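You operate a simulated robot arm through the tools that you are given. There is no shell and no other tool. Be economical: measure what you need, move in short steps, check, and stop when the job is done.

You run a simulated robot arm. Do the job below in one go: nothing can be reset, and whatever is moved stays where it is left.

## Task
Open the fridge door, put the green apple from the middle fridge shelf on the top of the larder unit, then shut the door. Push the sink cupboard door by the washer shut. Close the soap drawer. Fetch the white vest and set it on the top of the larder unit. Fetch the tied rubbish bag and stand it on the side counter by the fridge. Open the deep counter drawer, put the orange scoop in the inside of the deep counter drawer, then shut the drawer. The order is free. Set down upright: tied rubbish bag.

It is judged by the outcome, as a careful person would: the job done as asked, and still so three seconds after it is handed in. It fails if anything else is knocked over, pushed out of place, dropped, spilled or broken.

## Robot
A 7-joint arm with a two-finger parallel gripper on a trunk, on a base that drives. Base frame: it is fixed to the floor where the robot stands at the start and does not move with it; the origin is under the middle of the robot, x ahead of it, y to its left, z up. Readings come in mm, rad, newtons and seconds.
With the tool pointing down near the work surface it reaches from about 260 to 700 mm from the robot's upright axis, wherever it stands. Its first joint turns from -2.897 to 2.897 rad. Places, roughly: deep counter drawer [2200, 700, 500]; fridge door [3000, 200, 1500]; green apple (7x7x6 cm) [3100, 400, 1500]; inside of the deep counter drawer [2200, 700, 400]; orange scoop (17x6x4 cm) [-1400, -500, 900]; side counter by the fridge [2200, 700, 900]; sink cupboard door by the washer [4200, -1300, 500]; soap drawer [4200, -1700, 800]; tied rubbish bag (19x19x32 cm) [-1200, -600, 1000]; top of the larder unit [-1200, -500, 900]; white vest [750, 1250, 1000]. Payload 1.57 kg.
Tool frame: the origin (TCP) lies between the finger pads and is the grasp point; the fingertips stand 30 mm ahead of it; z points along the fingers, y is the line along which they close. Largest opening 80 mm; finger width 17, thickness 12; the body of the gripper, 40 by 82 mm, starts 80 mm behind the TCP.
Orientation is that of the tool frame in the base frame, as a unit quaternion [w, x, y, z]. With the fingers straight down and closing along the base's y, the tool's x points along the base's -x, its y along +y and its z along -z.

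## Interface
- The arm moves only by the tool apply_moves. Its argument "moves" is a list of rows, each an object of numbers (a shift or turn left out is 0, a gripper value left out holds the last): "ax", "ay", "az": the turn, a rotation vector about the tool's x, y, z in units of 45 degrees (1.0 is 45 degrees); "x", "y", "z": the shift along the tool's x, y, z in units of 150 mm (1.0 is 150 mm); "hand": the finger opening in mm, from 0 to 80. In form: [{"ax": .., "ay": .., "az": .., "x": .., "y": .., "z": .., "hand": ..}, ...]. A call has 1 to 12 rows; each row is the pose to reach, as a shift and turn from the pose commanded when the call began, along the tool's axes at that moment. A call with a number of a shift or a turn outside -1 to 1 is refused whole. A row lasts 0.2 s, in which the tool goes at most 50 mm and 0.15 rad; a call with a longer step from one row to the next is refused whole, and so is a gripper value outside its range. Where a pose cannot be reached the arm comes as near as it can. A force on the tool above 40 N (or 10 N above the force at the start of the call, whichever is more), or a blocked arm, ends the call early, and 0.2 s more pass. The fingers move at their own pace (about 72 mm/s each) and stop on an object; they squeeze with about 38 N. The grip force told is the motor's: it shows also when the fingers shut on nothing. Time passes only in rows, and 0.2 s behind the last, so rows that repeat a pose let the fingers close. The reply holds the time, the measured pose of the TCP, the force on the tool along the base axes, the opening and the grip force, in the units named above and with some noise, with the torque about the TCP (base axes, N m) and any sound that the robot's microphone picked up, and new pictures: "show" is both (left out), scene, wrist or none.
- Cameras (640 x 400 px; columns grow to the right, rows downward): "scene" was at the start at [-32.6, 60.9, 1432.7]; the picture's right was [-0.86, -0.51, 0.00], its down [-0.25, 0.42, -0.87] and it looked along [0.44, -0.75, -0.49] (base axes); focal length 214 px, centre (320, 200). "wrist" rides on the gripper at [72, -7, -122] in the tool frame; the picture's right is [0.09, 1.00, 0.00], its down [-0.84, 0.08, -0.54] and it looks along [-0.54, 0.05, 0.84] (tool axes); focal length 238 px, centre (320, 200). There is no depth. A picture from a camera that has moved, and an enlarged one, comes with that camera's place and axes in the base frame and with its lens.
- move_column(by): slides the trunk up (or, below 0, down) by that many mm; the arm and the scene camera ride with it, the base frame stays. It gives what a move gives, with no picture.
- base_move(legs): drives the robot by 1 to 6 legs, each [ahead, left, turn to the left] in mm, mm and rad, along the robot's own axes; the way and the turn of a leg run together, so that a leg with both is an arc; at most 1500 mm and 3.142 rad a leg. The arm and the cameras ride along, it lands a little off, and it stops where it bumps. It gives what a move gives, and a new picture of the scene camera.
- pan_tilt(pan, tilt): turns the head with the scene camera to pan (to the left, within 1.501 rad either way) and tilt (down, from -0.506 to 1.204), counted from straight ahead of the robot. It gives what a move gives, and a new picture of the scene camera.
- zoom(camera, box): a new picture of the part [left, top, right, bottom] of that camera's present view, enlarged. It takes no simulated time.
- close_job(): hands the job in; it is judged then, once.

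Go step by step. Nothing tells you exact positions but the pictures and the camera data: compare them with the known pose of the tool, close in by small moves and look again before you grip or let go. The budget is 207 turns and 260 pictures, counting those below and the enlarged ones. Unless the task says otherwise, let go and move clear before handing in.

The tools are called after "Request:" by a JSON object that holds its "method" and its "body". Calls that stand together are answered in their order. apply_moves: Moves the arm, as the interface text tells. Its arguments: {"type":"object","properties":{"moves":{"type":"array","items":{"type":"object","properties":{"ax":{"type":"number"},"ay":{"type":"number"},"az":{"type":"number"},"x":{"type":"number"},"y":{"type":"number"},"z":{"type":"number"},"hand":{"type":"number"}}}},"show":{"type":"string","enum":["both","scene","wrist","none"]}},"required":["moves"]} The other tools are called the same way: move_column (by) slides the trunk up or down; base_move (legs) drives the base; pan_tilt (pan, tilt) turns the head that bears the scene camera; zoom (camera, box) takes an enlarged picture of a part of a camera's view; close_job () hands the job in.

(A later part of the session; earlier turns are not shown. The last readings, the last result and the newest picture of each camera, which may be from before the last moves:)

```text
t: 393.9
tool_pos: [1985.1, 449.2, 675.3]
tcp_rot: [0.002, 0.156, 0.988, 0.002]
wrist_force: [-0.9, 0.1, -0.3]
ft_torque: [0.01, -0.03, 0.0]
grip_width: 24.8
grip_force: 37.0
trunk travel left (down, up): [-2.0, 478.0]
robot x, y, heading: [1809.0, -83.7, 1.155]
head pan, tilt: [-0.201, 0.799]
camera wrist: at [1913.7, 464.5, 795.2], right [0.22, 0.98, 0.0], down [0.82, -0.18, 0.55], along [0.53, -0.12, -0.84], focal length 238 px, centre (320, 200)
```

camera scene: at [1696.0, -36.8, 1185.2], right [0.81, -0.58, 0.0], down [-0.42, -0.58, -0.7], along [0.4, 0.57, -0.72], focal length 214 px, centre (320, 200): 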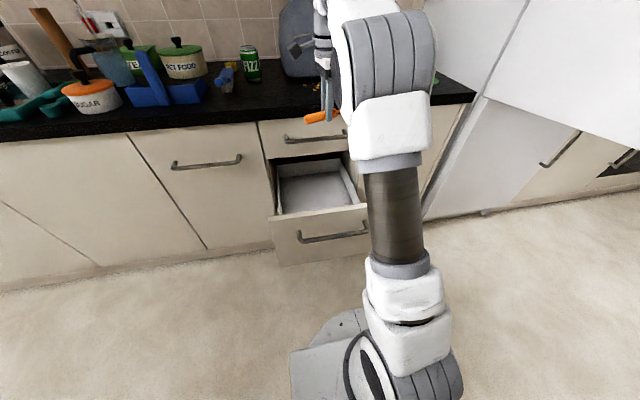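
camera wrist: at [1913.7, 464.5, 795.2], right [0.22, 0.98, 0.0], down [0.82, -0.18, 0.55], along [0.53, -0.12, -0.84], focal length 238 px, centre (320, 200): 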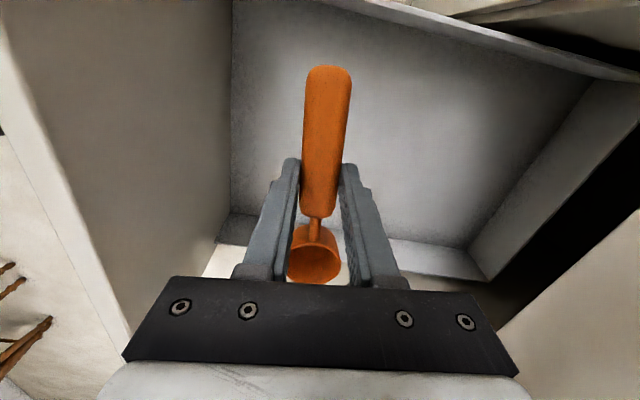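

The drawer is deep (floor maybe ~z 420). Continue down.

Request:
{"method": "apply_moves", "body": {"moves": [{"z": 0.2}, {"z": 0.4}, {"z": 0.6}, {"z": 0.8}, {"z": 1.0}], "show": "wrist"}}

```text
t: 395.1
tool_pos: [1987.1, 449.3, 524.1]
tcp_rot: [0.002, 0.156, 0.988, 0.003]
wrist_force: [-0.6, 0.6, 0.2]
ft_torque: [0.01, 0.0, 0.0]
grip_width: 24.8
grip_force: 35.7
trunk travel left (down, up): [-2.0, 478.0]
robot x, y, heading: [1806.8, -87.2, 1.149]
head pan, tilt: [-0.201, 0.799]
camera wrist: at [1914.9, 465.6, 644.9], right [0.22, 0.98, 0.0], down [0.82, -0.18, 0.55], along [0.53, -0.12, -0.84], focal length 238 px, centre (320, 200)
```

wrist: 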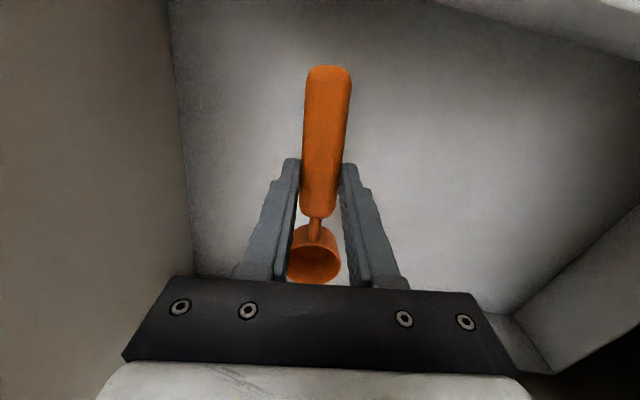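

Request:
{"method": "apply_moves", "body": {"moves": [{"z": 0.1}, {"z": 0.17}, {"z": 0.24}, {"z": 0.31}, {"z": 0.38}, {"z": 0.45}, {"z": 0.5}, {"z": 0.55}, {"z": 0.6}, {"z": 0.65}, {"z": 0.7}, {"z": 0.75}], "show": "wrist"}}

```text
t: 396.9
tool_pos: [1987.8, 453.4, 450.7]
tcp_rot: [0.003, 0.156, 0.988, 0.007]
wrist_force: [-0.3, -1.8, 19.3]
ft_torque: [-0.3, 0.3, 0.01]
grip_width: 24.6
grip_force: 36.5
trunk travel left (down, up): [-2.0, 478.0]
robot x, y, heading: [1810.3, -85.4, 1.145]
head pan, tilt: [-0.201, 0.799]
stopped in row 9: the force on the tool passed its limit at 48 N (the readings are from after the stop); the commanded pose is now the measured one
camera wrist: at [1916.1, 468.4, 570.5], right [0.22, 0.98, 0.02], down [0.82, -0.19, 0.55], along [0.54, -0.11, -0.84], focal length 238 px, centre (320, 200)
```

wrist: 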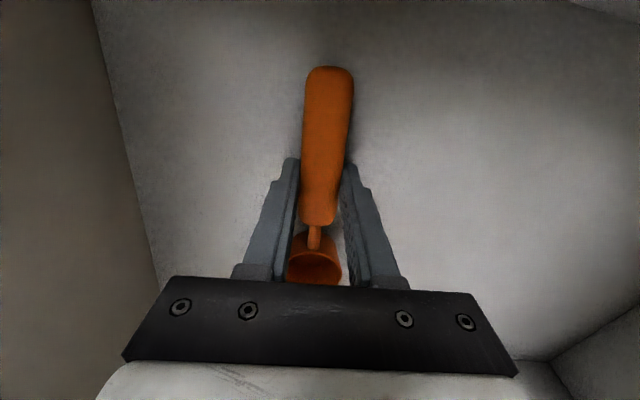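

Floor contact at TCP z≈451. Release and rise straight.

Request:
{"method": "apply_moves", "body": {"moves": [{"z": -0.02}, {"z": -0.02, "hand": 50}, {"z": -0.02, "hand": 50}, {"z": -0.02, "hand": 50}, {"z": -0.2}, {"z": -0.4}, {"z": -0.6}, {"z": -0.8}, {"z": -1.0}], "show": "wrist"}}

Request:
{"method": "apply_moves", "body": {"moves": [{"z": -0.3}, {"z": -0.6}, {"z": -0.9}, {"z": -1.0}], "show": "none"}}

Request:
{"method": "apply_moves", "body": {"moves": [{"z": -0.3}, {"z": -0.6}, {"z": -0.9}, {"z": -1.0}], "show": "wrist"}}

```text
t: 398.9
tool_pos: [1987.5, 451.9, 598.1]
tcp_rot: [0.003, 0.156, 0.988, 0.006]
wrist_force: [-0.6, 0.0, 0.1]
ft_torque: [0.02, -0.01, 0.02]
grip_width: 49.8
grip_force: 0.0
trunk travel left (down, up): [-2.0, 478.0]
robot x, y, heading: [1806.8, -85.1, 1.156]
head pan, tilt: [-0.201, 0.799]
camera wrist: at [1914.6, 466.7, 717.9], right [0.22, 0.98, 0.01], down [0.82, -0.19, 0.55], along [0.54, -0.11, -0.84], focal length 238 px, centre (320, 200)
```

wrist: 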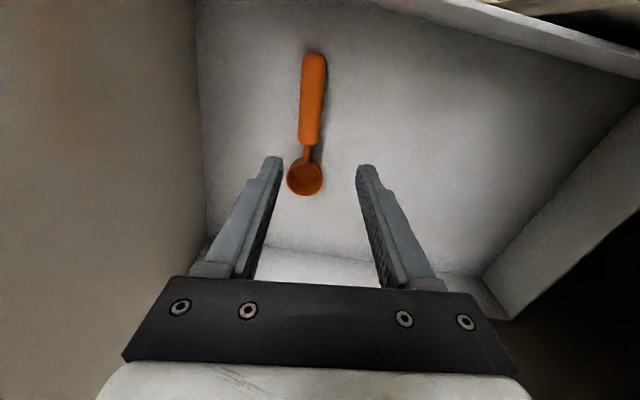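

```text
t: 399.9
tool_pos: [1986.6, 452.3, 748.3]
tcp_rot: [0.003, 0.155, 0.988, 0.004]
wrist_force: [0.4, -0.1, -0.5]
ft_torque: [-0.03, 0.01, -0.02]
grip_width: 49.8
grip_force: 0.1
trunk travel left (down, up): [-2.0, 478.0]
robot x, y, heading: [1807.0, -86.4, 1.153]
head pan, tilt: [-0.201, 0.799]
```

```text
t: 400.9
tool_pos: [1985.4, 448.5, 897.9]
tcp_rot: [0.002, 0.156, 0.988, 0.005]
wrist_force: [0.1, -0.6, 0.4]
ft_torque: [0.01, -0.02, 0.0]
grip_width: 50.2
grip_force: 0.1
trunk travel left (down, up): [-2.0, 478.0]
robot x, y, heading: [1809.6, -87.2, 1.155]
head pan, tilt: [-0.201, 0.799]
camera wrist: at [1912.5, 463.8, 1018.2], right [0.22, 0.98, 0.01], down [0.82, -0.19, 0.55], along [0.53, -0.11, -0.84], focal length 238 px, centre (320, 200)
```

wrist: 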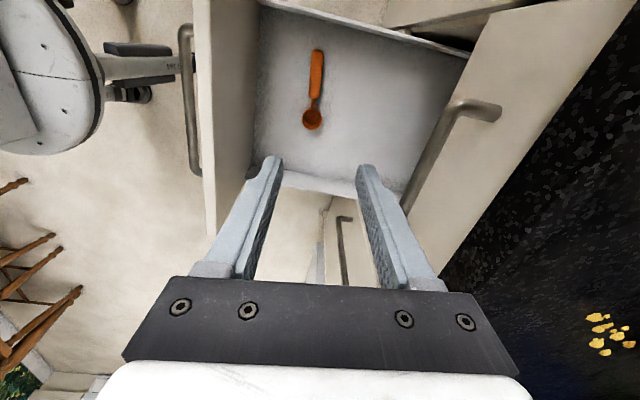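

Scoop is in the drawer. Back off, re-orient the tool (closed, pitched 40° down) to push the drawer front shut.

Request:
{"method": "base_move", "body": {"legs": [[-330, 0, 0]]}}

Request:
{"method": "apply_moves", "body": {"moves": [{"az": -0.17, "hand": 0}, {"az": -0.34}, {"az": -0.51}, {"az": -0.68}, {"az": -0.85}, {"az": -1.0}], "show": "none"}}

Request:
{"method": "apply_moves", "body": {"moves": [{"az": -0.17}, {"az": -0.34}, {"az": -0.51}, {"az": -0.68}, {"az": -0.85}], "show": "none"}}

Request:
{"method": "apply_moves", "body": {"moves": [{"ay": -0.17, "z": 0.2}, {"ay": -0.34, "z": 0.5}, {"ay": -0.51, "z": 0.8}, {"ay": -0.68, "z": 1.0}, {"ay": -0.85, "z": 1.0}, {"ay": -1.0, "z": 1.0}], "show": "both"}}

```text
t: 403.6
tool_pos: [1851.2, 147.0, 898.6]
tcp_rot: [0.002, 0.155, 0.988, 0.005]
wrist_force: [0.4, 0.3, -0.2]
ft_torque: [-0.01, -0.01, 0.0]
grip_width: 49.9
grip_force: 0.0
trunk travel left (down, up): [-2.0, 478.0]
robot x, y, heading: [1674.9, -386.8, 1.149]
head pan, tilt: [-0.201, 0.799]
camera scene: at [1561.9, -337.7, 1185.2], right [0.81, -0.58, 0.0], down [-0.42, -0.58, -0.7], along [0.41, 0.57, -0.72], focal length 214 px, centre (320, 200)
```

scene: 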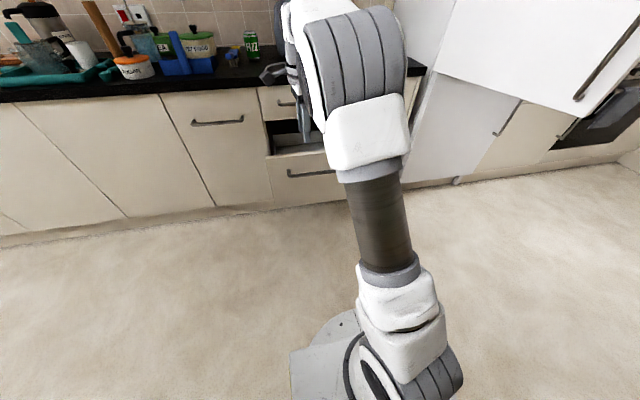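

```text
t: 405.0
tool_pos: [1850.9, 147.2, 897.4]
tcp_rot: [0.004, -0.234, 0.972, 0.004]
wrist_force: [0.5, 0.1, -0.5]
ft_torque: [0.03, 0.0, -0.01]
grip_width: 0.0
grip_force: 21.5
trunk travel left (down, up): [-2.0, 478.0]
robot x, y, heading: [1675.7, -387.8, 1.152]
head pan, tilt: [-0.201, 0.799]
```

```text
t: 406.2
tool_pos: [1851.9, 146.3, 897.2]
tcp_rot: [0.005, -0.54, 0.842, 0.001]
wrist_force: [0.7, -0.4, -0.7]
ft_torque: [-0.02, 0.0, -0.01]
grip_width: 0.1
grip_force: 21.3
trunk travel left (down, up): [-2.0, 478.0]
robot x, y, heading: [1671.9, -384.3, 1.152]
head pan, tilt: [-0.201, 0.799]
```

```text
t: 407.6
tool_pos: [1852.3, 148.4, 748.4]
tcp_rot: [0.327, -0.498, 0.776, 0.209]
wrist_force: [-0.7, 0.5, -0.3]
ft_torque: [-0.02, 0.05, 0.03]
grip_width: 0.0
grip_force: 21.4
trunk travel left (down, up): [-2.0, 478.0]
robot x, y, heading: [1676.8, -387.2, 1.146]
head pan, tilt: [-0.201, 0.799]
camera scene: at [1561.9, -337.7, 1185.2], right [0.81, -0.58, 0.0], down [-0.42, -0.58, -0.7], along [0.41, 0.57, -0.72], focal length 214 px, centre (320, 200)
camera wrist: at [1799.6, 21.6, 780.7], right [-0.93, 0.36, -0.07], down [0.01, 0.21, 0.98], along [0.36, 0.91, -0.2], focal length 238 px, centre (320, 200)
```

scene: 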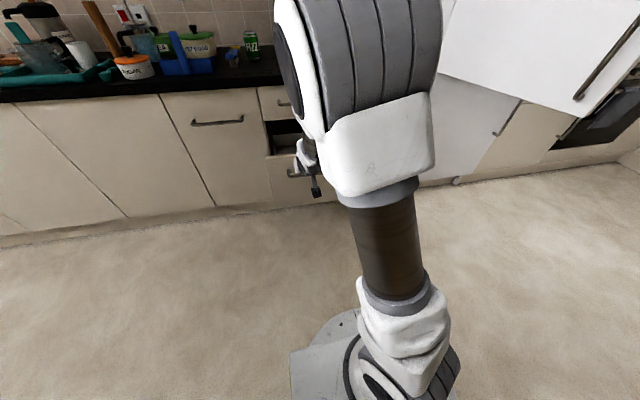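
wrist: 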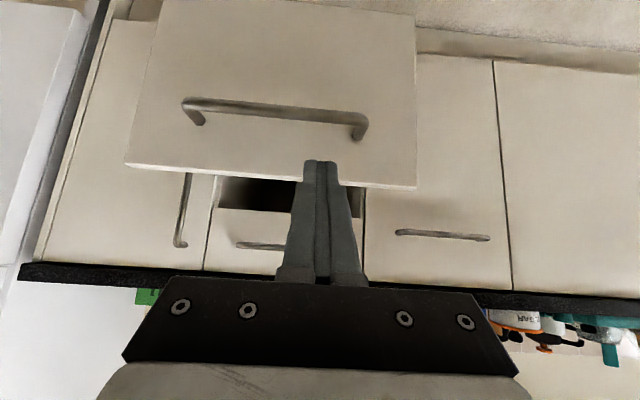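

Request:
{"method": "apply_moves", "body": {"moves": [{"y": -0.2}, {"y": -0.33, "z": 0.15, "x": 0.15}, {"y": -0.33, "z": 0.35, "x": 0.36}, {"y": -0.33, "z": 0.55, "x": 0.57}, {"y": -0.33, "z": 0.75, "x": 0.77}, {"y": -0.33, "z": 0.92, "x": 0.94}], "show": "wrist"}}

```text
t: 409.0
tool_pos: [1897.6, 128.2, 550.0]
tcp_rot: [0.328, -0.496, 0.776, 0.208]
wrist_force: [0.6, 0.1, 0.5]
ft_torque: [0.02, -0.02, 0.02]
grip_width: 0.1
grip_force: 21.1
trunk travel left (down, up): [-2.0, 478.0]
robot x, y, heading: [1676.4, -386.3, 1.152]
head pan, tilt: [-0.201, 0.799]
camera wrist: at [1845.0, 0.2, 582.5], right [-0.93, 0.36, -0.07], down [0.01, 0.21, 0.98], along [0.37, 0.91, -0.2], focal length 238 px, centre (320, 200)
```

wrist: 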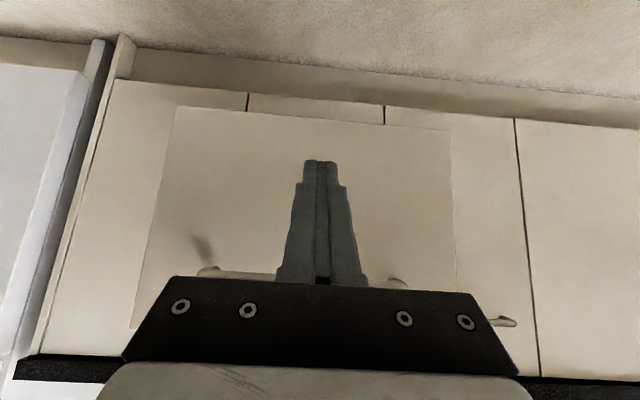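

Request:
{"method": "base_move", "body": {"legs": [[130, 0, 0], [60, 0, 0], [80, 0, 0], [80, 0, 0], [60, 0, 0]]}}

```text
t: 413.5
tool_pos: [2063.6, 501.7, 550.4]
tcp_rot: [0.327, -0.497, 0.776, 0.209]
wrist_force: [-0.4, 0.0, 0.2]
ft_torque: [-0.01, 0.02, -0.02]
grip_width: 0.0
grip_force: 21.5
trunk travel left (down, up): [-2.0, 478.0]
robot x, y, heading: [1838.4, -14.6, 1.151]
head pan, tilt: [-0.201, 0.799]
camera scene: at [1728.5, 36.2, 1185.2], right [0.81, -0.58, 0.0], down [-0.42, -0.58, -0.7], along [0.41, 0.57, -0.72], focal length 214 px, centre (320, 200)
```

scene: 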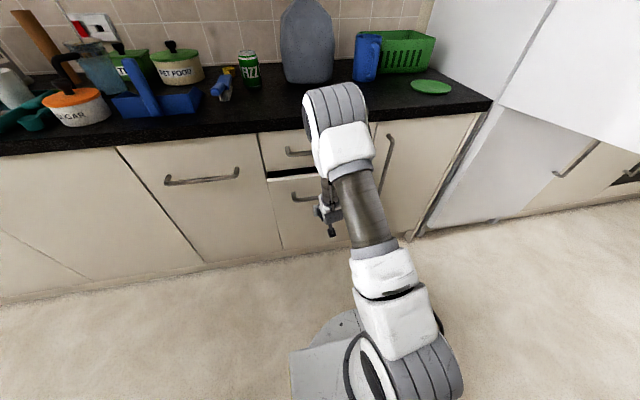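

Nearly closed; finish with small arm pushes.

Request:
{"method": "apply_moves", "body": {"moves": [{"z": 0.1, "x": -0.1}, {"z": 0.15, "x": -0.15}, {"z": 0.2, "x": -0.2}, {"z": 0.25, "x": -0.25}, {"z": 0.3, "x": -0.3}, {"z": 0.35, "x": -0.35}, {"z": 0.4, "x": -0.4}, {"z": 0.45, "x": -0.45}], "show": "both"}}

```text
t: 414.6
tool_pos: [2084.3, 549.8, 546.1]
tcp_rot: [0.32, -0.499, 0.779, 0.203]
wrist_force: [-9.4, -23.1, 24.5]
ft_torque: [0.33, -0.25, -0.02]
grip_width: 0.1
grip_force: 21.6
trunk travel left (down, up): [-2.0, 478.0]
robot x, y, heading: [1838.1, -16.8, 1.154]
head pan, tilt: [-0.201, 0.799]
stopped in row 5: the force on the tool passed its limit at 65 N (the readings are from after the stop); the commanded pose is now the measured one
camera scene: at [1728.0, 34.9, 1185.3], right [0.81, -0.58, 0.0], down [-0.42, -0.58, -0.7], along [0.41, 0.57, -0.72], focal length 214 px, centre (320, 200)
camera wrist: at [2033.0, 422.9, 581.6], right [-0.93, 0.36, -0.07], down [0.02, 0.23, 0.97], along [0.36, 0.91, -0.22], focal length 238 px, centre (320, 200)
```

scene: 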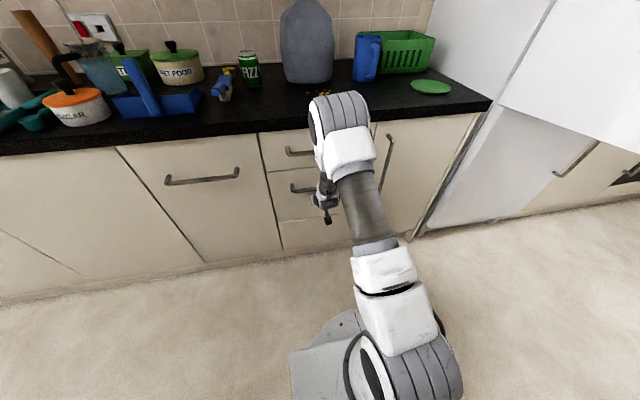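
wrist: 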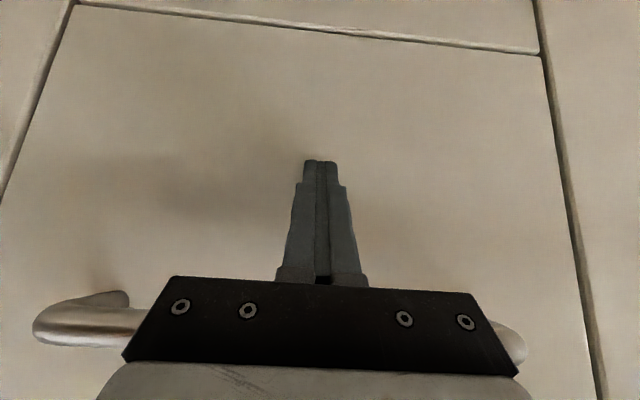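

Drawer is shut flush. Retreat, raise, and level the tool for closing the fridge door.

Request:
{"method": "apply_moves", "body": {"moves": [{"z": -0.1, "x": 0.1}, {"z": -0.3, "x": 0.3}], "show": "none"}}

Request:
{"method": "base_move", "body": {"legs": [[-170, 0, 0]]}}

Request:
{"method": "move_column", "body": {"by": 360}}

Request:
{"method": "apply_moves", "body": {"moves": [{"ay": -0.17, "x": -0.2}, {"ay": -0.34, "x": -0.4}, {"ay": -0.51, "x": -0.6}, {"ay": -0.68, "x": -0.8}, {"ay": -0.85, "x": -1.0}, {"ay": -0.97, "x": -1.0}], "show": "none"}}

Request:
{"method": "base_move", "body": {"legs": [[0, 0, -1.275]]}}

Request:
{"method": "pan_tilt", "body": {"pan": 0.1, "tilt": 0.35}}

```text
t: 415.2
tool_pos: [2059.3, 493.3, 547.9]
tcp_rot: [0.32, -0.5, 0.779, 0.203]
wrist_force: [1.2, -0.7, 0.7]
ft_torque: [0.04, -0.04, 0.04]
grip_width: 0.0
grip_force: 21.2
trunk travel left (down, up): [-2.0, 478.0]
robot x, y, heading: [1839.7, -11.6, 1.154]
head pan, tilt: [-0.201, 0.799]
```

```text
t: 417.0
tool_pos: [1990.2, 337.6, 546.1]
tcp_rot: [0.321, -0.499, 0.779, 0.203]
wrist_force: [0.8, 0.6, -0.1]
ft_torque: [-0.04, -0.03, 0.02]
grip_width: 0.0
grip_force: 21.0
trunk travel left (down, up): [-2.0, 478.0]
robot x, y, heading: [1767.2, -172.4, 1.152]
head pan, tilt: [-0.201, 0.799]
camera scene: at [1659.2, -119.4, 1185.2], right [0.81, -0.58, 0.0], down [-0.42, -0.58, -0.7], along [0.4, 0.57, -0.72], focal length 214 px, centre (320, 200)
```

scene: 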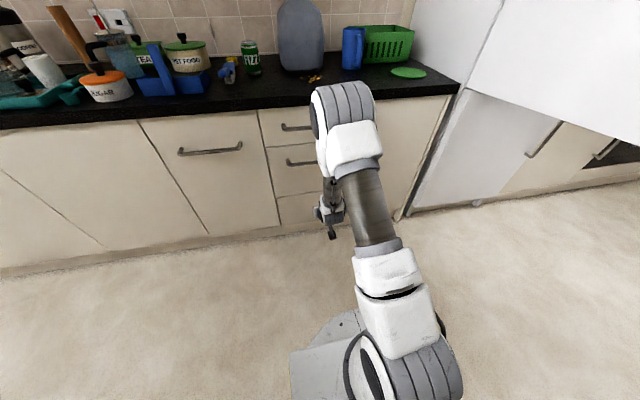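

```text
t: 420.5
tool_pos: [1988.9, 337.6, 908.3]
tcp_rot: [0.32, -0.5, 0.779, 0.204]
wrist_force: [-0.1, 0.7, -0.3]
ft_torque: [-0.02, 0.0, 0.02]
grip_width: 0.0
grip_force: 21.5
trunk travel left (down, up): [-362.0, 118.0]
robot x, y, heading: [1773.7, -166.6, 1.151]
head pan, tilt: [-0.201, 0.799]
```

```text
t: 421.9
tool_pos: [2034.3, 435.8, 1012.5]
tcp_rot: [0.587, -0.388, 0.604, 0.375]
wrist_force: [-0.6, 0.5, 0.1]
ft_torque: [0.04, -0.01, 0.0]
grip_width: 0.0
grip_force: 21.3
trunk travel left (down, up): [-362.0, 118.0]
robot x, y, heading: [1771.0, -170.0, 1.151]
head pan, tilt: [-0.201, 0.799]
```

```text
t: 426.5
tool_pos: [2425.5, -242.0, 1012.7]
tcp_rot: [0.695, 0.045, 0.716, -0.046]
wrist_force: [0.3, -0.8, 0.3]
ft_torque: [-0.02, 0.0, 0.02]
grip_width: 0.0
grip_force: 21.6
trunk travel left (down, up): [-362.0, 118.0]
robot x, y, heading: [1771.6, -167.7, -0.117]
head pan, tilt: [-0.201, 0.799]
camera scene: at [1786.6, -45.8, 1545.2], right [-0.31, -0.95, 0.0], down [-0.68, 0.23, -0.7], along [0.66, -0.22, -0.72], focal length 214 px, centre (320, 200)
```

scene: 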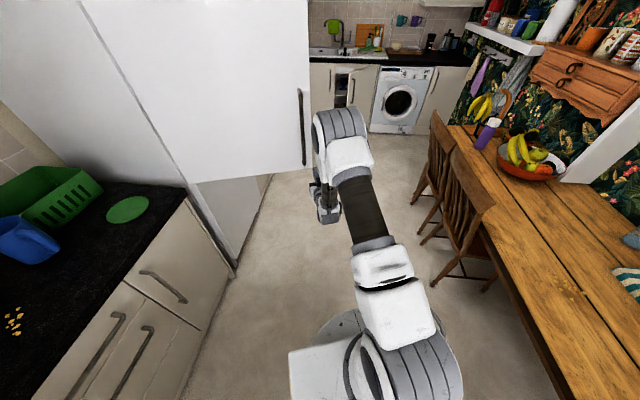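

```text
t: 427.4
tool_pos: [2425.1, -241.0, 1012.7]
tcp_rot: [0.694, 0.046, 0.717, -0.047]
wrist_force: [0.1, -0.4, -0.1]
ft_torque: [-0.01, -0.02, -0.02]
grip_width: 0.1
grip_force: 21.6
trunk travel left (down, up): [-362.0, 118.0]
robot x, y, heading: [1769.8, -165.2, -0.118]
head pan, tilt: [0.099, 0.351]
camera scene: at [1803.1, -22.3, 1584.8], right [-0.02, -1.0, 0.0], down [-0.34, 0.01, -0.94], along [0.94, -0.02, -0.34], focal length 214 px, centre (320, 200)
```

scene: 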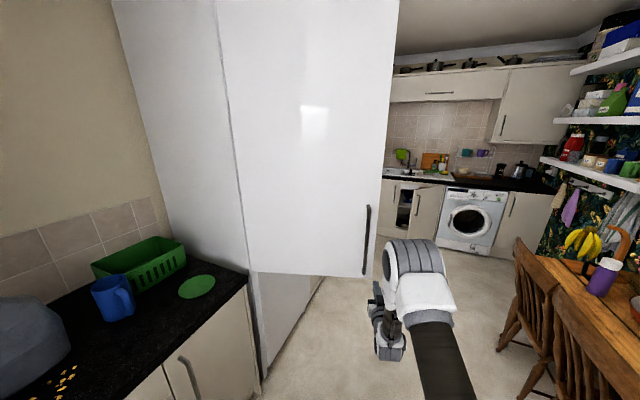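

Position the fist against the door's outer face: raise 60, move 135 left, then approach.

Request:
{"method": "move_column", "body": {"by": 70}}

Request:
{"method": "base_move", "body": {"legs": [[0, 135, 0], [170, 0, 0]]}}

Request:
{"method": "apply_moves", "body": {"moves": [{"z": 0.05}], "show": "wrist"}}

```text
t: 428.5
tool_pos: [2425.0, -242.4, 1082.5]
tcp_rot: [0.694, 0.047, 0.716, -0.047]
wrist_force: [0.1, -0.3, 0.0]
ft_torque: [-0.02, -0.02, 0.04]
grip_width: 0.1
grip_force: 21.1
trunk travel left (down, up): [-432.0, 48.0]
robot x, y, heading: [1774.7, -169.4, -0.117]
head pan, tilt: [0.099, 0.351]
```

```text
t: 431.5
tool_pos: [2611.1, -127.0, 1083.0]
tcp_rot: [0.694, 0.047, 0.716, -0.048]
wrist_force: [-0.6, -0.2, 0.1]
ft_torque: [-0.04, 0.0, 0.01]
grip_width: 0.2
grip_force: 21.6
trunk travel left (down, up): [-432.0, 48.0]
robot x, y, heading: [1957.4, -51.8, -0.12]
head pan, tilt: [0.099, 0.351]
camera scene: at [1989.2, 92.3, 1654.8], right [-0.02, -1.0, 0.0], down [-0.34, 0.01, -0.94], along [0.94, -0.02, -0.34], focal length 214 px, centre (320, 200)
```

scene: 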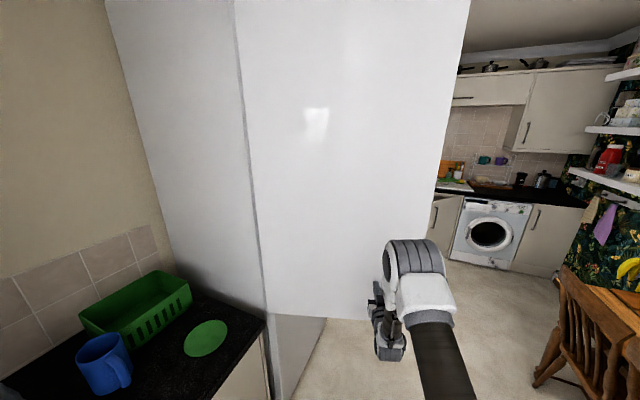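

```text
t: 431.9
tool_pos: [2618.3, -128.2, 1081.9]
tcp_rot: [0.694, 0.047, 0.716, -0.048]
wrist_force: [-0.3, -0.7, 0.6]
ft_torque: [0.0, 0.0, -0.03]
grip_width: 0.2
grip_force: 21.2
trunk travel left (down, up): [-432.0, 48.0]
robot x, y, heading: [1957.5, -50.4, -0.124]
head pan, tilt: [0.099, 0.351]
camera wrist: at [2493.0, -118.6, 1012.7], right [0.13, 0.99, -0.1], down [-0.5, 0.15, 0.85], along [0.86, -0.06, 0.51], focal length 238 px, centre (320, 200)
```

wrist: 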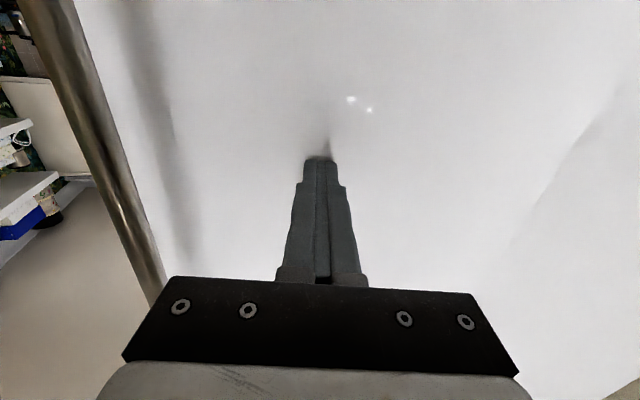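

Nearly touching. Swing the robot about the hinge to push the door closed.

Request:
{"method": "base_move", "body": {"legs": [[25, 0, 0], [50, -85, 0.12], [52, -85, 0.12], [52, -85, 0.12], [52, -85, 0.12]]}}

```text
t: 436.4
tool_pos: [2846.2, -130.2, 1082.4]
tcp_rot: [0.686, -0.125, 0.707, 0.119]
wrist_force: [0.4, 0.1, -0.2]
ft_torque: [0.01, -0.01, 0.01]
grip_width: 0.0
grip_force: 21.3
trunk travel left (down, up): [-432.0, 48.0]
robot x, y, heading: [2223.4, -364.8, 0.361]
head pan, tilt: [0.099, 0.351]
camera scene: at [2185.4, -223.7, 1654.9], right [0.44, -0.9, 0.0], down [-0.31, -0.15, -0.94], along [0.84, 0.41, -0.34], focal length 214 px, centre (320, 200)
```

scene: 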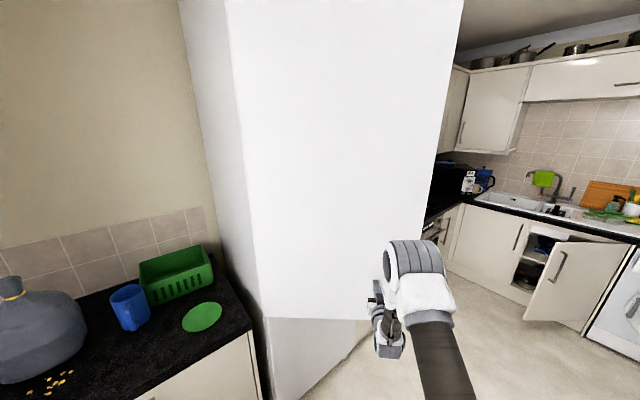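

Request:
{"method": "base_move", "body": {"legs": [[54, -84, 0.12], [54, -84, 0.12], [54, -84, 0.12], [54, -84, 0.12], [54, -84, 0.12]]}}

```text
t: 441.3
tool_pos: [3065.5, 14.1, 1082.3]
tcp_rot: [0.619, -0.329, 0.639, 0.316]
wrist_force: [0.1, -0.5, -0.8]
ft_torque: [0.0, 0.0, -0.01]
grip_width: 0.0
grip_force: 21.2
trunk travel left (down, up): [-432.0, 48.0]
robot x, y, heading: [2685.0, -530.6, 0.962]
head pan, tilt: [0.099, 0.351]
camera scene: at [2574.5, -437.9, 1654.9], right [0.87, -0.49, 0.0], down [-0.17, -0.3, -0.94], along [0.46, 0.82, -0.34], focal length 214 px, centre (320, 200)
```

scene: 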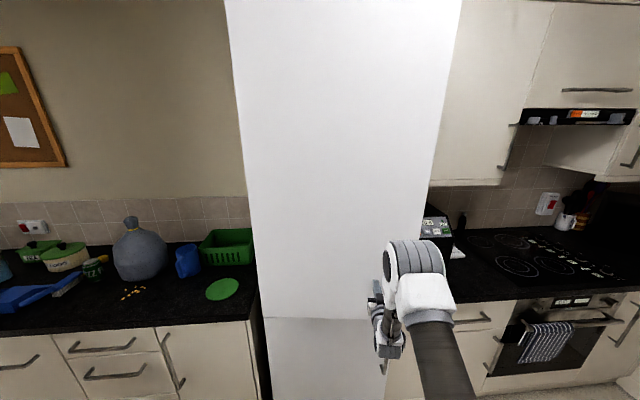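

Request:
{"method": "base_move", "body": {"legs": [[54, -84, 0.12], [36, -56, 0.08]]}}

Request:
{"method": "apply_moves", "body": {"moves": [{"z": 0.07}, {"z": 0.14}, {"z": 0.2}, {"z": 0.26}, {"z": 0.32}, {"z": 0.38}, {"z": 0.44}], "show": "both"}}

```text
t: 443.0
tool_pos: [3097.4, 60.5, 1082.2]
tcp_rot: [0.596, -0.373, 0.612, 0.361]
wrist_force: [-8.1, -16.6, 9.2]
ft_torque: [0.35, -0.09, 0.17]
grip_width: 0.2
grip_force: 21.2
trunk travel left (down, up): [-432.0, 48.0]
robot x, y, heading: [2803.5, -528.8, 1.1]
head pan, tilt: [0.099, 0.351]
stopped in leg 2: the force on the tool passed its limit at 51 N (the readings are from after the stop); the commanded pose is now the measured one
camera scene: at [2676.0, -455.4, 1654.9], right [0.93, -0.36, 0.0], down [-0.12, -0.32, -0.94], along [0.34, 0.88, -0.34], focal length 214 px, centre (320, 200)
```

scene: 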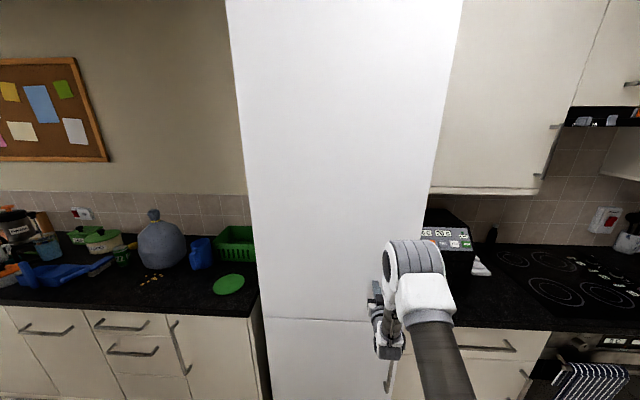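

```text
t: 443.3
tool_pos: [3097.5, 61.7, 1083.0]
tcp_rot: [0.596, -0.372, 0.614, 0.359]
wrist_force: [-10.1, -19.9, 9.7]
ft_torque: [0.45, -0.13, 0.25]
grip_width: 0.0
grip_force: 21.2
trunk travel left (down, up): [-432.0, 48.0]
robot x, y, heading: [2802.3, -532.6, 1.096]
head pan, tilt: [0.099, 0.351]
stopped in row 1: the force on the tool passed its limit at 46 N (the readings are from after the stop); the commanded pose is now the measured one
camera scene: at [2675.3, -456.6, 1654.9], right [0.93, -0.36, 0.0], down [-0.12, -0.32, -0.94], along [0.34, 0.88, -0.34], focal length 214 px, centre (320, 200)
camera wrist: at [3045.0, -52.3, 1013.1], right [-0.88, 0.46, -0.09], down [-0.31, -0.42, 0.85], along [0.35, 0.78, 0.51], focal length 238 px, centre (320, 200)
```

scene: 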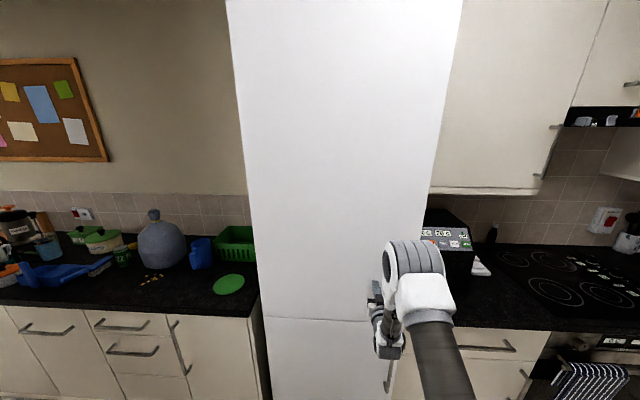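
wrist: 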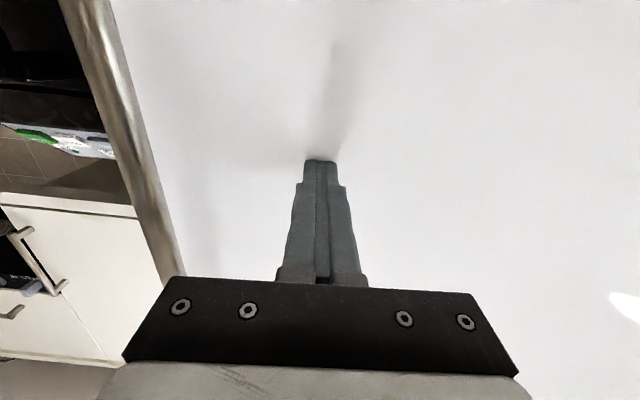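

Door face is at the closed-plane depth. Back off and check for any gap.

Request:
{"method": "base_move", "body": {"legs": [[-160, 0, 0.05], [0, -450, 0]]}}

Request:
{"method": "pan_tilt", "body": {"pan": 0.25, "tilt": 0.3}}

Request:
{"method": "zoom", "body": {"camera": "scene", "box": [200, 100, 440, 320]}}

```text
t: 448.5
tool_pos: [3411.0, -250.0, 1079.8]
tcp_rot: [0.585, -0.389, 0.605, 0.374]
wrist_force: [-0.9, 0.2, 0.1]
ft_torque: [-0.02, 0.0, -0.01]
grip_width: 0.1
grip_force: 21.9
trunk travel left (down, up): [-432.0, 48.0]
robot x, y, heading: [3146.4, -860.4, 1.152]
head pan, tilt: [0.099, 0.351]
camera scene: at [3016.3, -788.2, 1654.9], right [0.95, -0.31, 0.0], down [-0.11, -0.33, -0.94], along [0.29, 0.89, -0.34], focal length 214 px, centre (320, 200)
```

scene: 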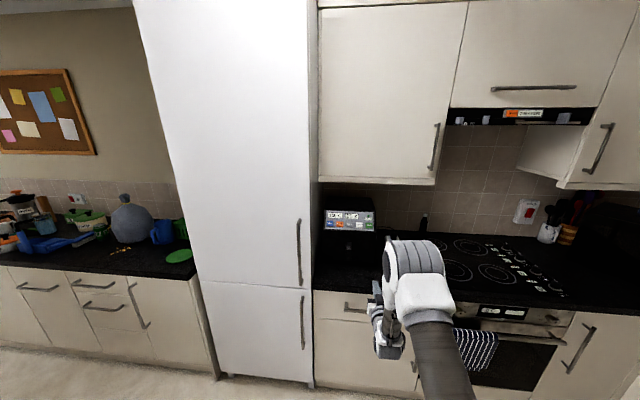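

```text
t: 449.2
tool_pos: [3409.4, -251.6, 1078.5]
tcp_rot: [0.585, -0.389, 0.605, 0.374]
wrist_force: [0.3, -0.8, 0.5]
ft_torque: [-0.01, -0.01, 0.0]
grip_width: 0.1
grip_force: 21.1
trunk travel left (down, up): [-432.0, 48.0]
robot x, y, heading: [3146.4, -859.2, 1.154]
head pan, tilt: [0.25, 0.3]
camera scene: at [3002.8, -784.6, 1659.6], right [0.99, -0.17, 0.0], down [-0.05, -0.29, -0.96], along [0.16, 0.94, -0.3], focal length 214 px, centre (320, 200)
```

scene: 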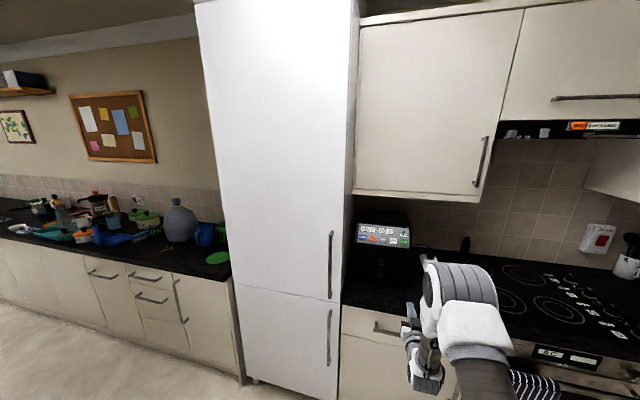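

```text
1.82 times, centred on (320, 210) of scene
camera zoom: at [3002.8, -784.6, 1659.6], right [0.99, -0.17, 0.0], down [-0.05, -0.29, -0.96], along [0.16, 0.94, -0.3], focal length 390 px, centre (320, 182)
```

zoom: 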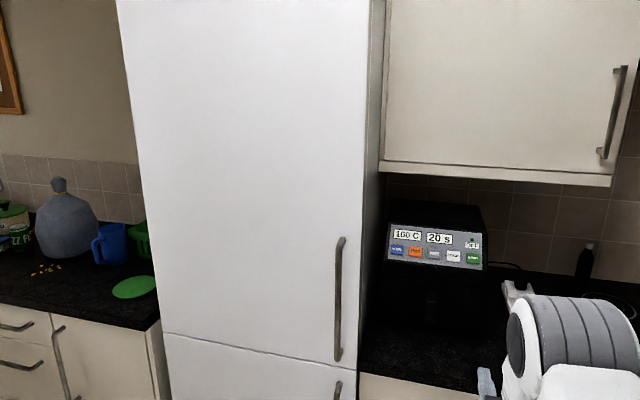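

Fridge is shut. Now turn to face the sink/washer wall.

Request:
{"method": "base_move", "body": {"legs": [[0, 450, 0], [0, 0, -1.57]]}}

Request:
{"method": "pan_tilt", "body": {"pan": -0.1, "tilt": 0.5}}

Request:
{"method": "zoom", "body": {"camera": "scene", "box": [200, 80, 440, 280]}}

```text
t: 458.2
tool_pos: [3346.3, -942.7, 1080.2]
tcp_rot: [0.678, 0.152, 0.703, -0.149]
wrist_force: [0.3, 0.2, -0.3]
ft_torque: [0.03, 0.01, 0.0]
grip_width: 0.0
grip_force: 21.4
trunk travel left (down, up): [-432.0, 48.0]
robot x, y, heading: [2738.2, -680.3, -0.423]
head pan, tilt: [0.25, 0.3]
camera scene: at [2816.4, -534.8, 1659.6], right [-0.17, -0.99, 0.0], down [-0.29, 0.05, -0.96], along [0.94, -0.16, -0.3], focal length 214 px, centre (320, 200)
```

scene: 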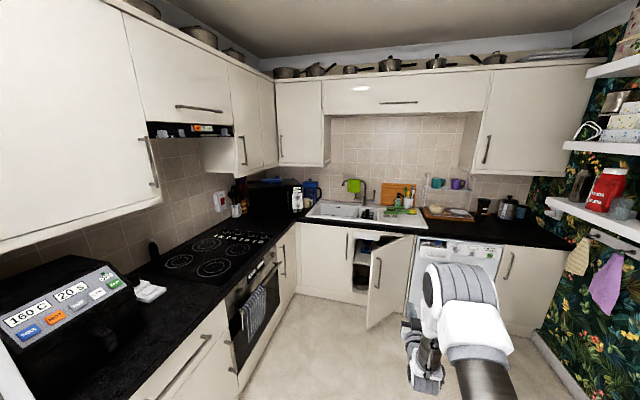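

```text
t: 459.1
tool_pos: [3347.2, -944.9, 1080.8]
tcp_rot: [0.679, 0.153, 0.703, -0.149]
wrist_force: [0.3, -0.3, -0.6]
ft_torque: [-0.02, 0.01, 0.0]
grip_width: 0.1
grip_force: 21.2
trunk travel left (down, up): [-432.0, 48.0]
robot x, y, heading: [2734.8, -681.0, -0.422]
head pan, tilt: [-0.099, 0.499]
camera scene: at [2803.4, -564.1, 1641.2], right [-0.5, -0.87, 0.0], down [-0.42, 0.24, -0.88], along [0.76, -0.44, -0.48], focal length 214 px, centre (320, 200)
```

scene: 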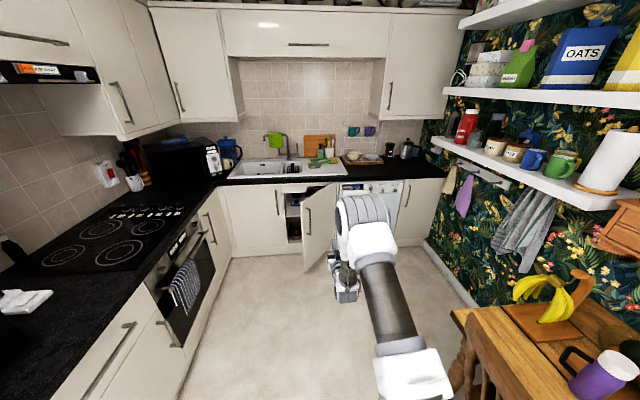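

```text
2.00 times, centred on (320, 180) of scene
camera zoom: at [2803.4, -564.1, 1641.2], right [-0.5, -0.87, 0.0], down [-0.42, 0.24, -0.88], along [0.76, -0.44, -0.48], focal length 429 px, centre (320, 240)
```

zoom: 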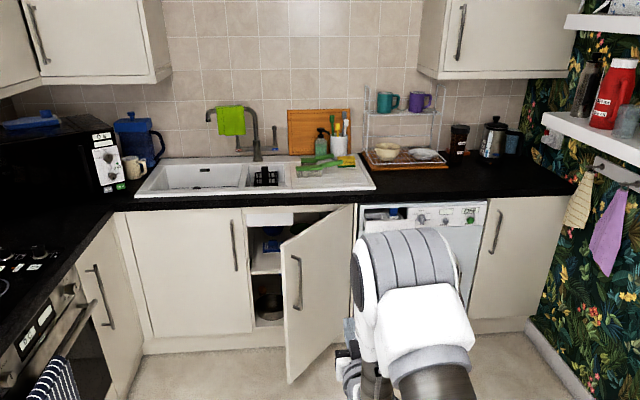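

The cupboard door (hinged beside the washer) is ~35–40° open: push its outer face forward at b≈460. Lower and pitch the closed fist.

Request:
{"method": "apply_moves", "body": {"moves": [{"ay": 0.17, "z": -0.1}, {"ay": 0.34, "z": -0.2}, {"ay": 0.51, "z": -0.3}, {"ay": 0.68, "z": -0.4}, {"ay": 0.85, "z": -0.4}, {"ay": 0.97, "z": -0.4}], "show": "none"}}

Request:
{"method": "move_column", "body": {"by": -425}}

Request:
{"method": "base_move", "body": {"legs": [[650, 0, 0.01]]}}

Request:
{"method": "apply_moves", "body": {"moves": [{"x": 0.0}], "show": "wrist"}}

```text
t: 460.5
tool_pos: [3292.5, -917.1, 1082.7]
tcp_rot: [0.368, 0.198, 0.905, -0.082]
wrist_force: [-0.8, 0.0, -0.1]
ft_torque: [0.0, -0.01, 0.02]
grip_width: 0.0
grip_force: 21.6
trunk travel left (down, up): [-432.0, 48.0]
robot x, y, heading: [2739.2, -682.5, -0.425]
head pan, tilt: [-0.099, 0.499]
```

```text
refused: -425 is not a number from -400 to 400
```

```text
t: 465.2
tool_pos: [3890.7, -1174.2, 1081.6]
tcp_rot: [0.369, 0.192, 0.906, -0.08]
wrist_force: [0.1, -0.4, -1.1]
ft_torque: [-0.01, 0.0, 0.0]
grip_width: 0.0
grip_force: 21.0
trunk travel left (down, up): [-432.0, 48.0]
robot x, y, heading: [3332.6, -938.3, -0.407]
head pan, tilt: [-0.099, 0.499]
camera scene: at [3397.9, -825.7, 1641.2], right [-0.49, -0.87, 0.0], down [-0.42, 0.23, -0.88], along [0.77, -0.43, -0.48], focal length 214 px, centre (320, 200)
```

scene: 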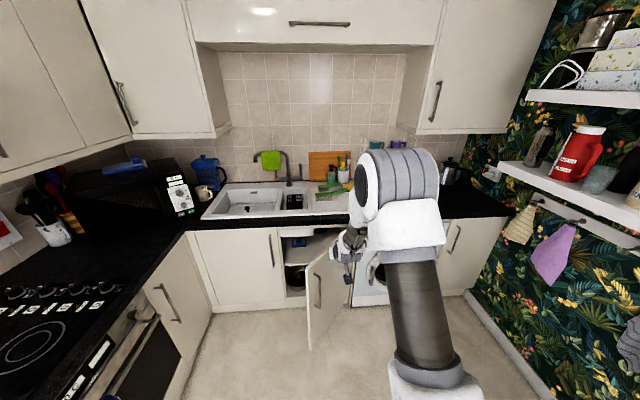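

```text
t: 465.6
tool_pos: [3891.7, -1174.9, 1081.5]
tcp_rot: [0.37, 0.192, 0.906, -0.08]
wrist_force: [0.3, 0.9, -0.2]
ft_torque: [0.02, 0.0, 0.02]
grip_width: 0.0
grip_force: 21.2
trunk travel left (down, up): [-432.0, 48.0]
robot x, y, heading: [3332.5, -938.6, -0.409]
head pan, tilt: [-0.099, 0.499]
camera wrist: at [3762.7, -1124.4, 1117.5], right [0.34, 0.94, -0.07], down [0.23, -0.02, 0.97], along [0.91, -0.35, -0.22], focal length 238 px, centre (320, 200)
```

wrist: 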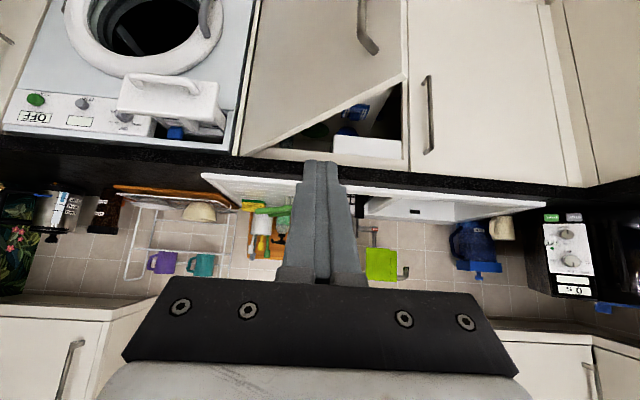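

Request:
{"method": "move_column", "body": {"by": -400}}

Request:
{"method": "apply_moves", "body": {"moves": [{"x": 0.15, "z": 0.15}, {"x": 0.3, "z": 0.3}], "show": "both"}}

```text
t: 469.4
tool_pos: [3891.5, -1174.5, 681.4]
tcp_rot: [0.369, 0.191, 0.906, -0.079]
wrist_force: [0.2, 0.6, 0.5]
ft_torque: [0.03, -0.01, 0.0]
grip_width: 0.0
grip_force: 21.4
trunk travel left (down, up): [-32.0, 448.0]
robot x, y, heading: [3337.6, -941.0, -0.414]
head pan, tilt: [-0.099, 0.499]
```

```text
t: 470.0
tool_pos: [3891.9, -1174.3, 617.4]
tcp_rot: [0.369, 0.192, 0.906, -0.08]
wrist_force: [-0.5, -0.4, -0.3]
ft_torque: [-0.04, 0.0, -0.02]
grip_width: 0.3
grip_force: 20.8
trunk travel left (down, up): [-32.0, 448.0]
robot x, y, heading: [3334.2, -940.4, -0.405]
head pan, tilt: [-0.099, 0.499]
camera scene: at [3397.6, -825.7, 1241.2], right [-0.49, -0.87, 0.0], down [-0.42, 0.23, -0.88], along [0.77, -0.43, -0.48], focal length 214 px, centre (320, 200)
camera wrist: at [3763.2, -1123.7, 653.2], right [0.34, 0.94, -0.07], down [0.23, -0.02, 0.97], along [0.91, -0.35, -0.22], focal length 238 px, centre (320, 200)
```

scene: 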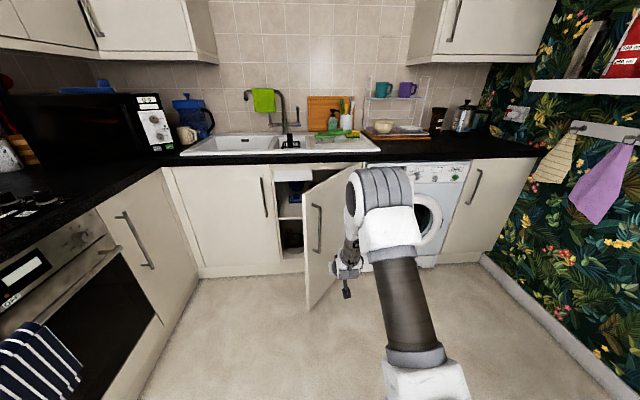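
wrist: 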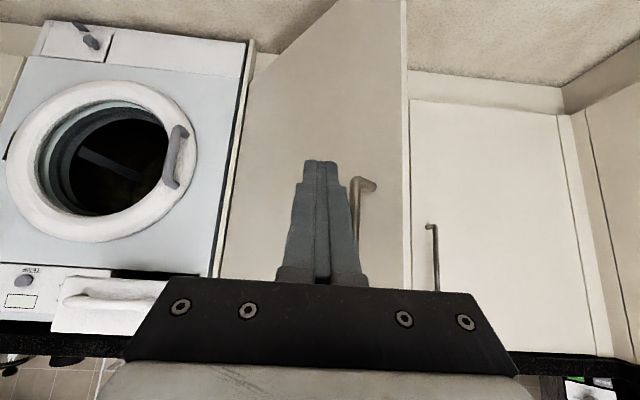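

Request:
{"method": "base_move", "body": {"legs": [[150, -40, 0], [60, 0, 0], [60, 0, 0], [50, 0, 0], [40, 0, 0]]}}

```text
t: 474.1
tool_pos: [4207.1, -1354.8, 618.1]
tcp_rot: [0.369, 0.193, 0.906, -0.08]
wrist_force: [-0.2, 0.2, -0.5]
ft_torque: [-0.03, 0.0, 0.0]
grip_width: 0.1
grip_force: 21.1
trunk travel left (down, up): [-32.0, 448.0]
robot x, y, heading: [3652.7, -1119.2, -0.407]
head pan, tilt: [-0.099, 0.499]
camera scene: at [3712.4, -1005.5, 1241.2], right [-0.49, -0.87, 0.0], down [-0.42, 0.23, -0.88], along [0.77, -0.43, -0.48], focal length 214 px, centre (320, 200)
```

scene: 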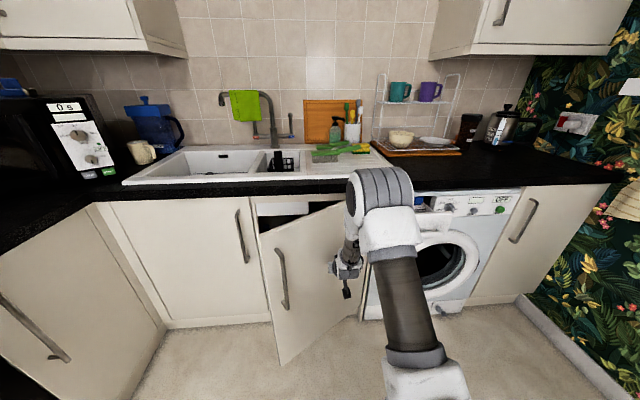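

Door is being pushed. Continue in small legs.

Request:
{"method": "base_move", "body": {"legs": [[50, 0, 0], [40, 0, 0], [40, 0, 0], [30, 0, 0]]}}

Request:
{"method": "apply_moves", "body": {"moves": [{"x": -0.05, "z": 0.05}, {"x": -0.1, "z": 0.1}, {"x": -0.14, "z": 0.14}, {"x": -0.18, "z": 0.18}, {"x": -0.22, "z": 0.22}, {"x": -0.26, "z": 0.26}], "show": "both"}}

```text
t: 476.3
tool_pos: [4315.9, -1402.6, 612.8]
tcp_rot: [0.36, 0.193, 0.909, -0.078]
wrist_force: [-0.9, 0.3, 1.1]
ft_torque: [-0.03, 0.05, 0.0]
grip_width: 0.1
grip_force: 21.0
trunk travel left (down, up): [-32.0, 448.0]
robot x, y, heading: [3766.1, -1169.7, -0.417]
head pan, tilt: [-0.099, 0.499]
stopped in leg 3: the force on the tool passed its limit at 85 N (the readings are from after the stop); the commanded pose is now the measured one
camera scene: at [3829.3, -1056.4, 1241.0], right [-0.49, -0.87, 0.0], down [-0.42, 0.23, -0.88], along [0.77, -0.43, -0.48], focal length 214 px, centre (320, 200)
```

scene: 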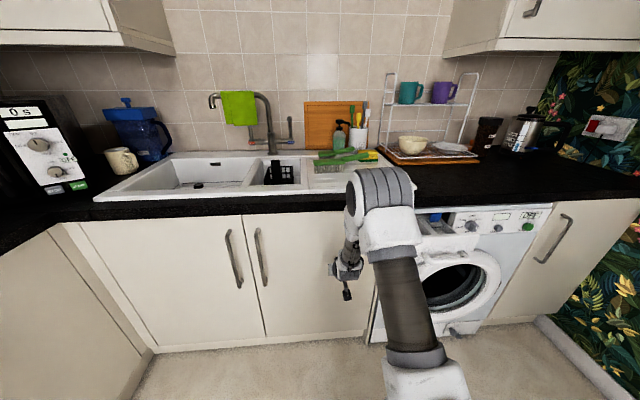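

```text
t: 476.7
tool_pos: [4317.4, -1402.8, 610.2]
tcp_rot: [0.353, 0.193, 0.912, -0.076]
wrist_force: [-8.1, 3.5, 4.5]
ft_torque: [0.02, 0.15, -0.05]
grip_width: 0.0
grip_force: 21.6
trunk travel left (down, up): [-32.0, 448.0]
robot x, y, heading: [3766.1, -1171.3, -0.407]
head pan, tilt: [-0.099, 0.499]
stopped in row 1: the force on the tool passed its limit at 65 N (the readings are from after the stop); the commanded pose is now the measured one
camera scene: at [3828.6, -1056.1, 1241.1], right [-0.49, -0.87, 0.0], down [-0.42, 0.23, -0.88], along [0.77, -0.43, -0.48], focal length 214 px, centre (320, 200)
camera wrist: at [4189.3, -1353.0, 649.7], right [0.34, 0.94, -0.06], down [0.26, -0.03, 0.96], along [0.9, -0.35, -0.26], focal length 238 px, centre (320, 200)
```

scene: 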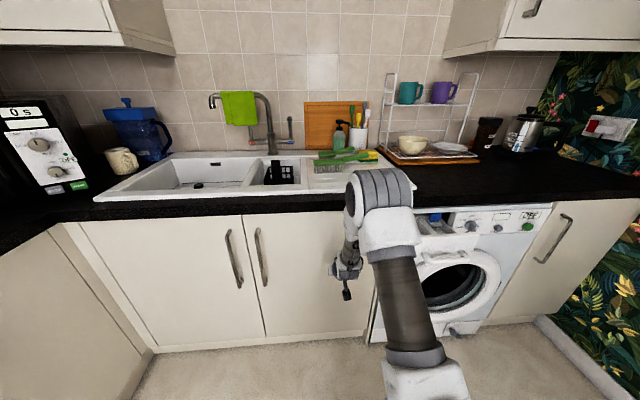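
wrist: 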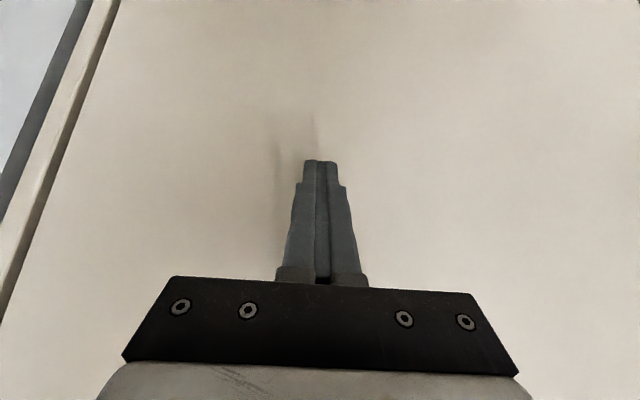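

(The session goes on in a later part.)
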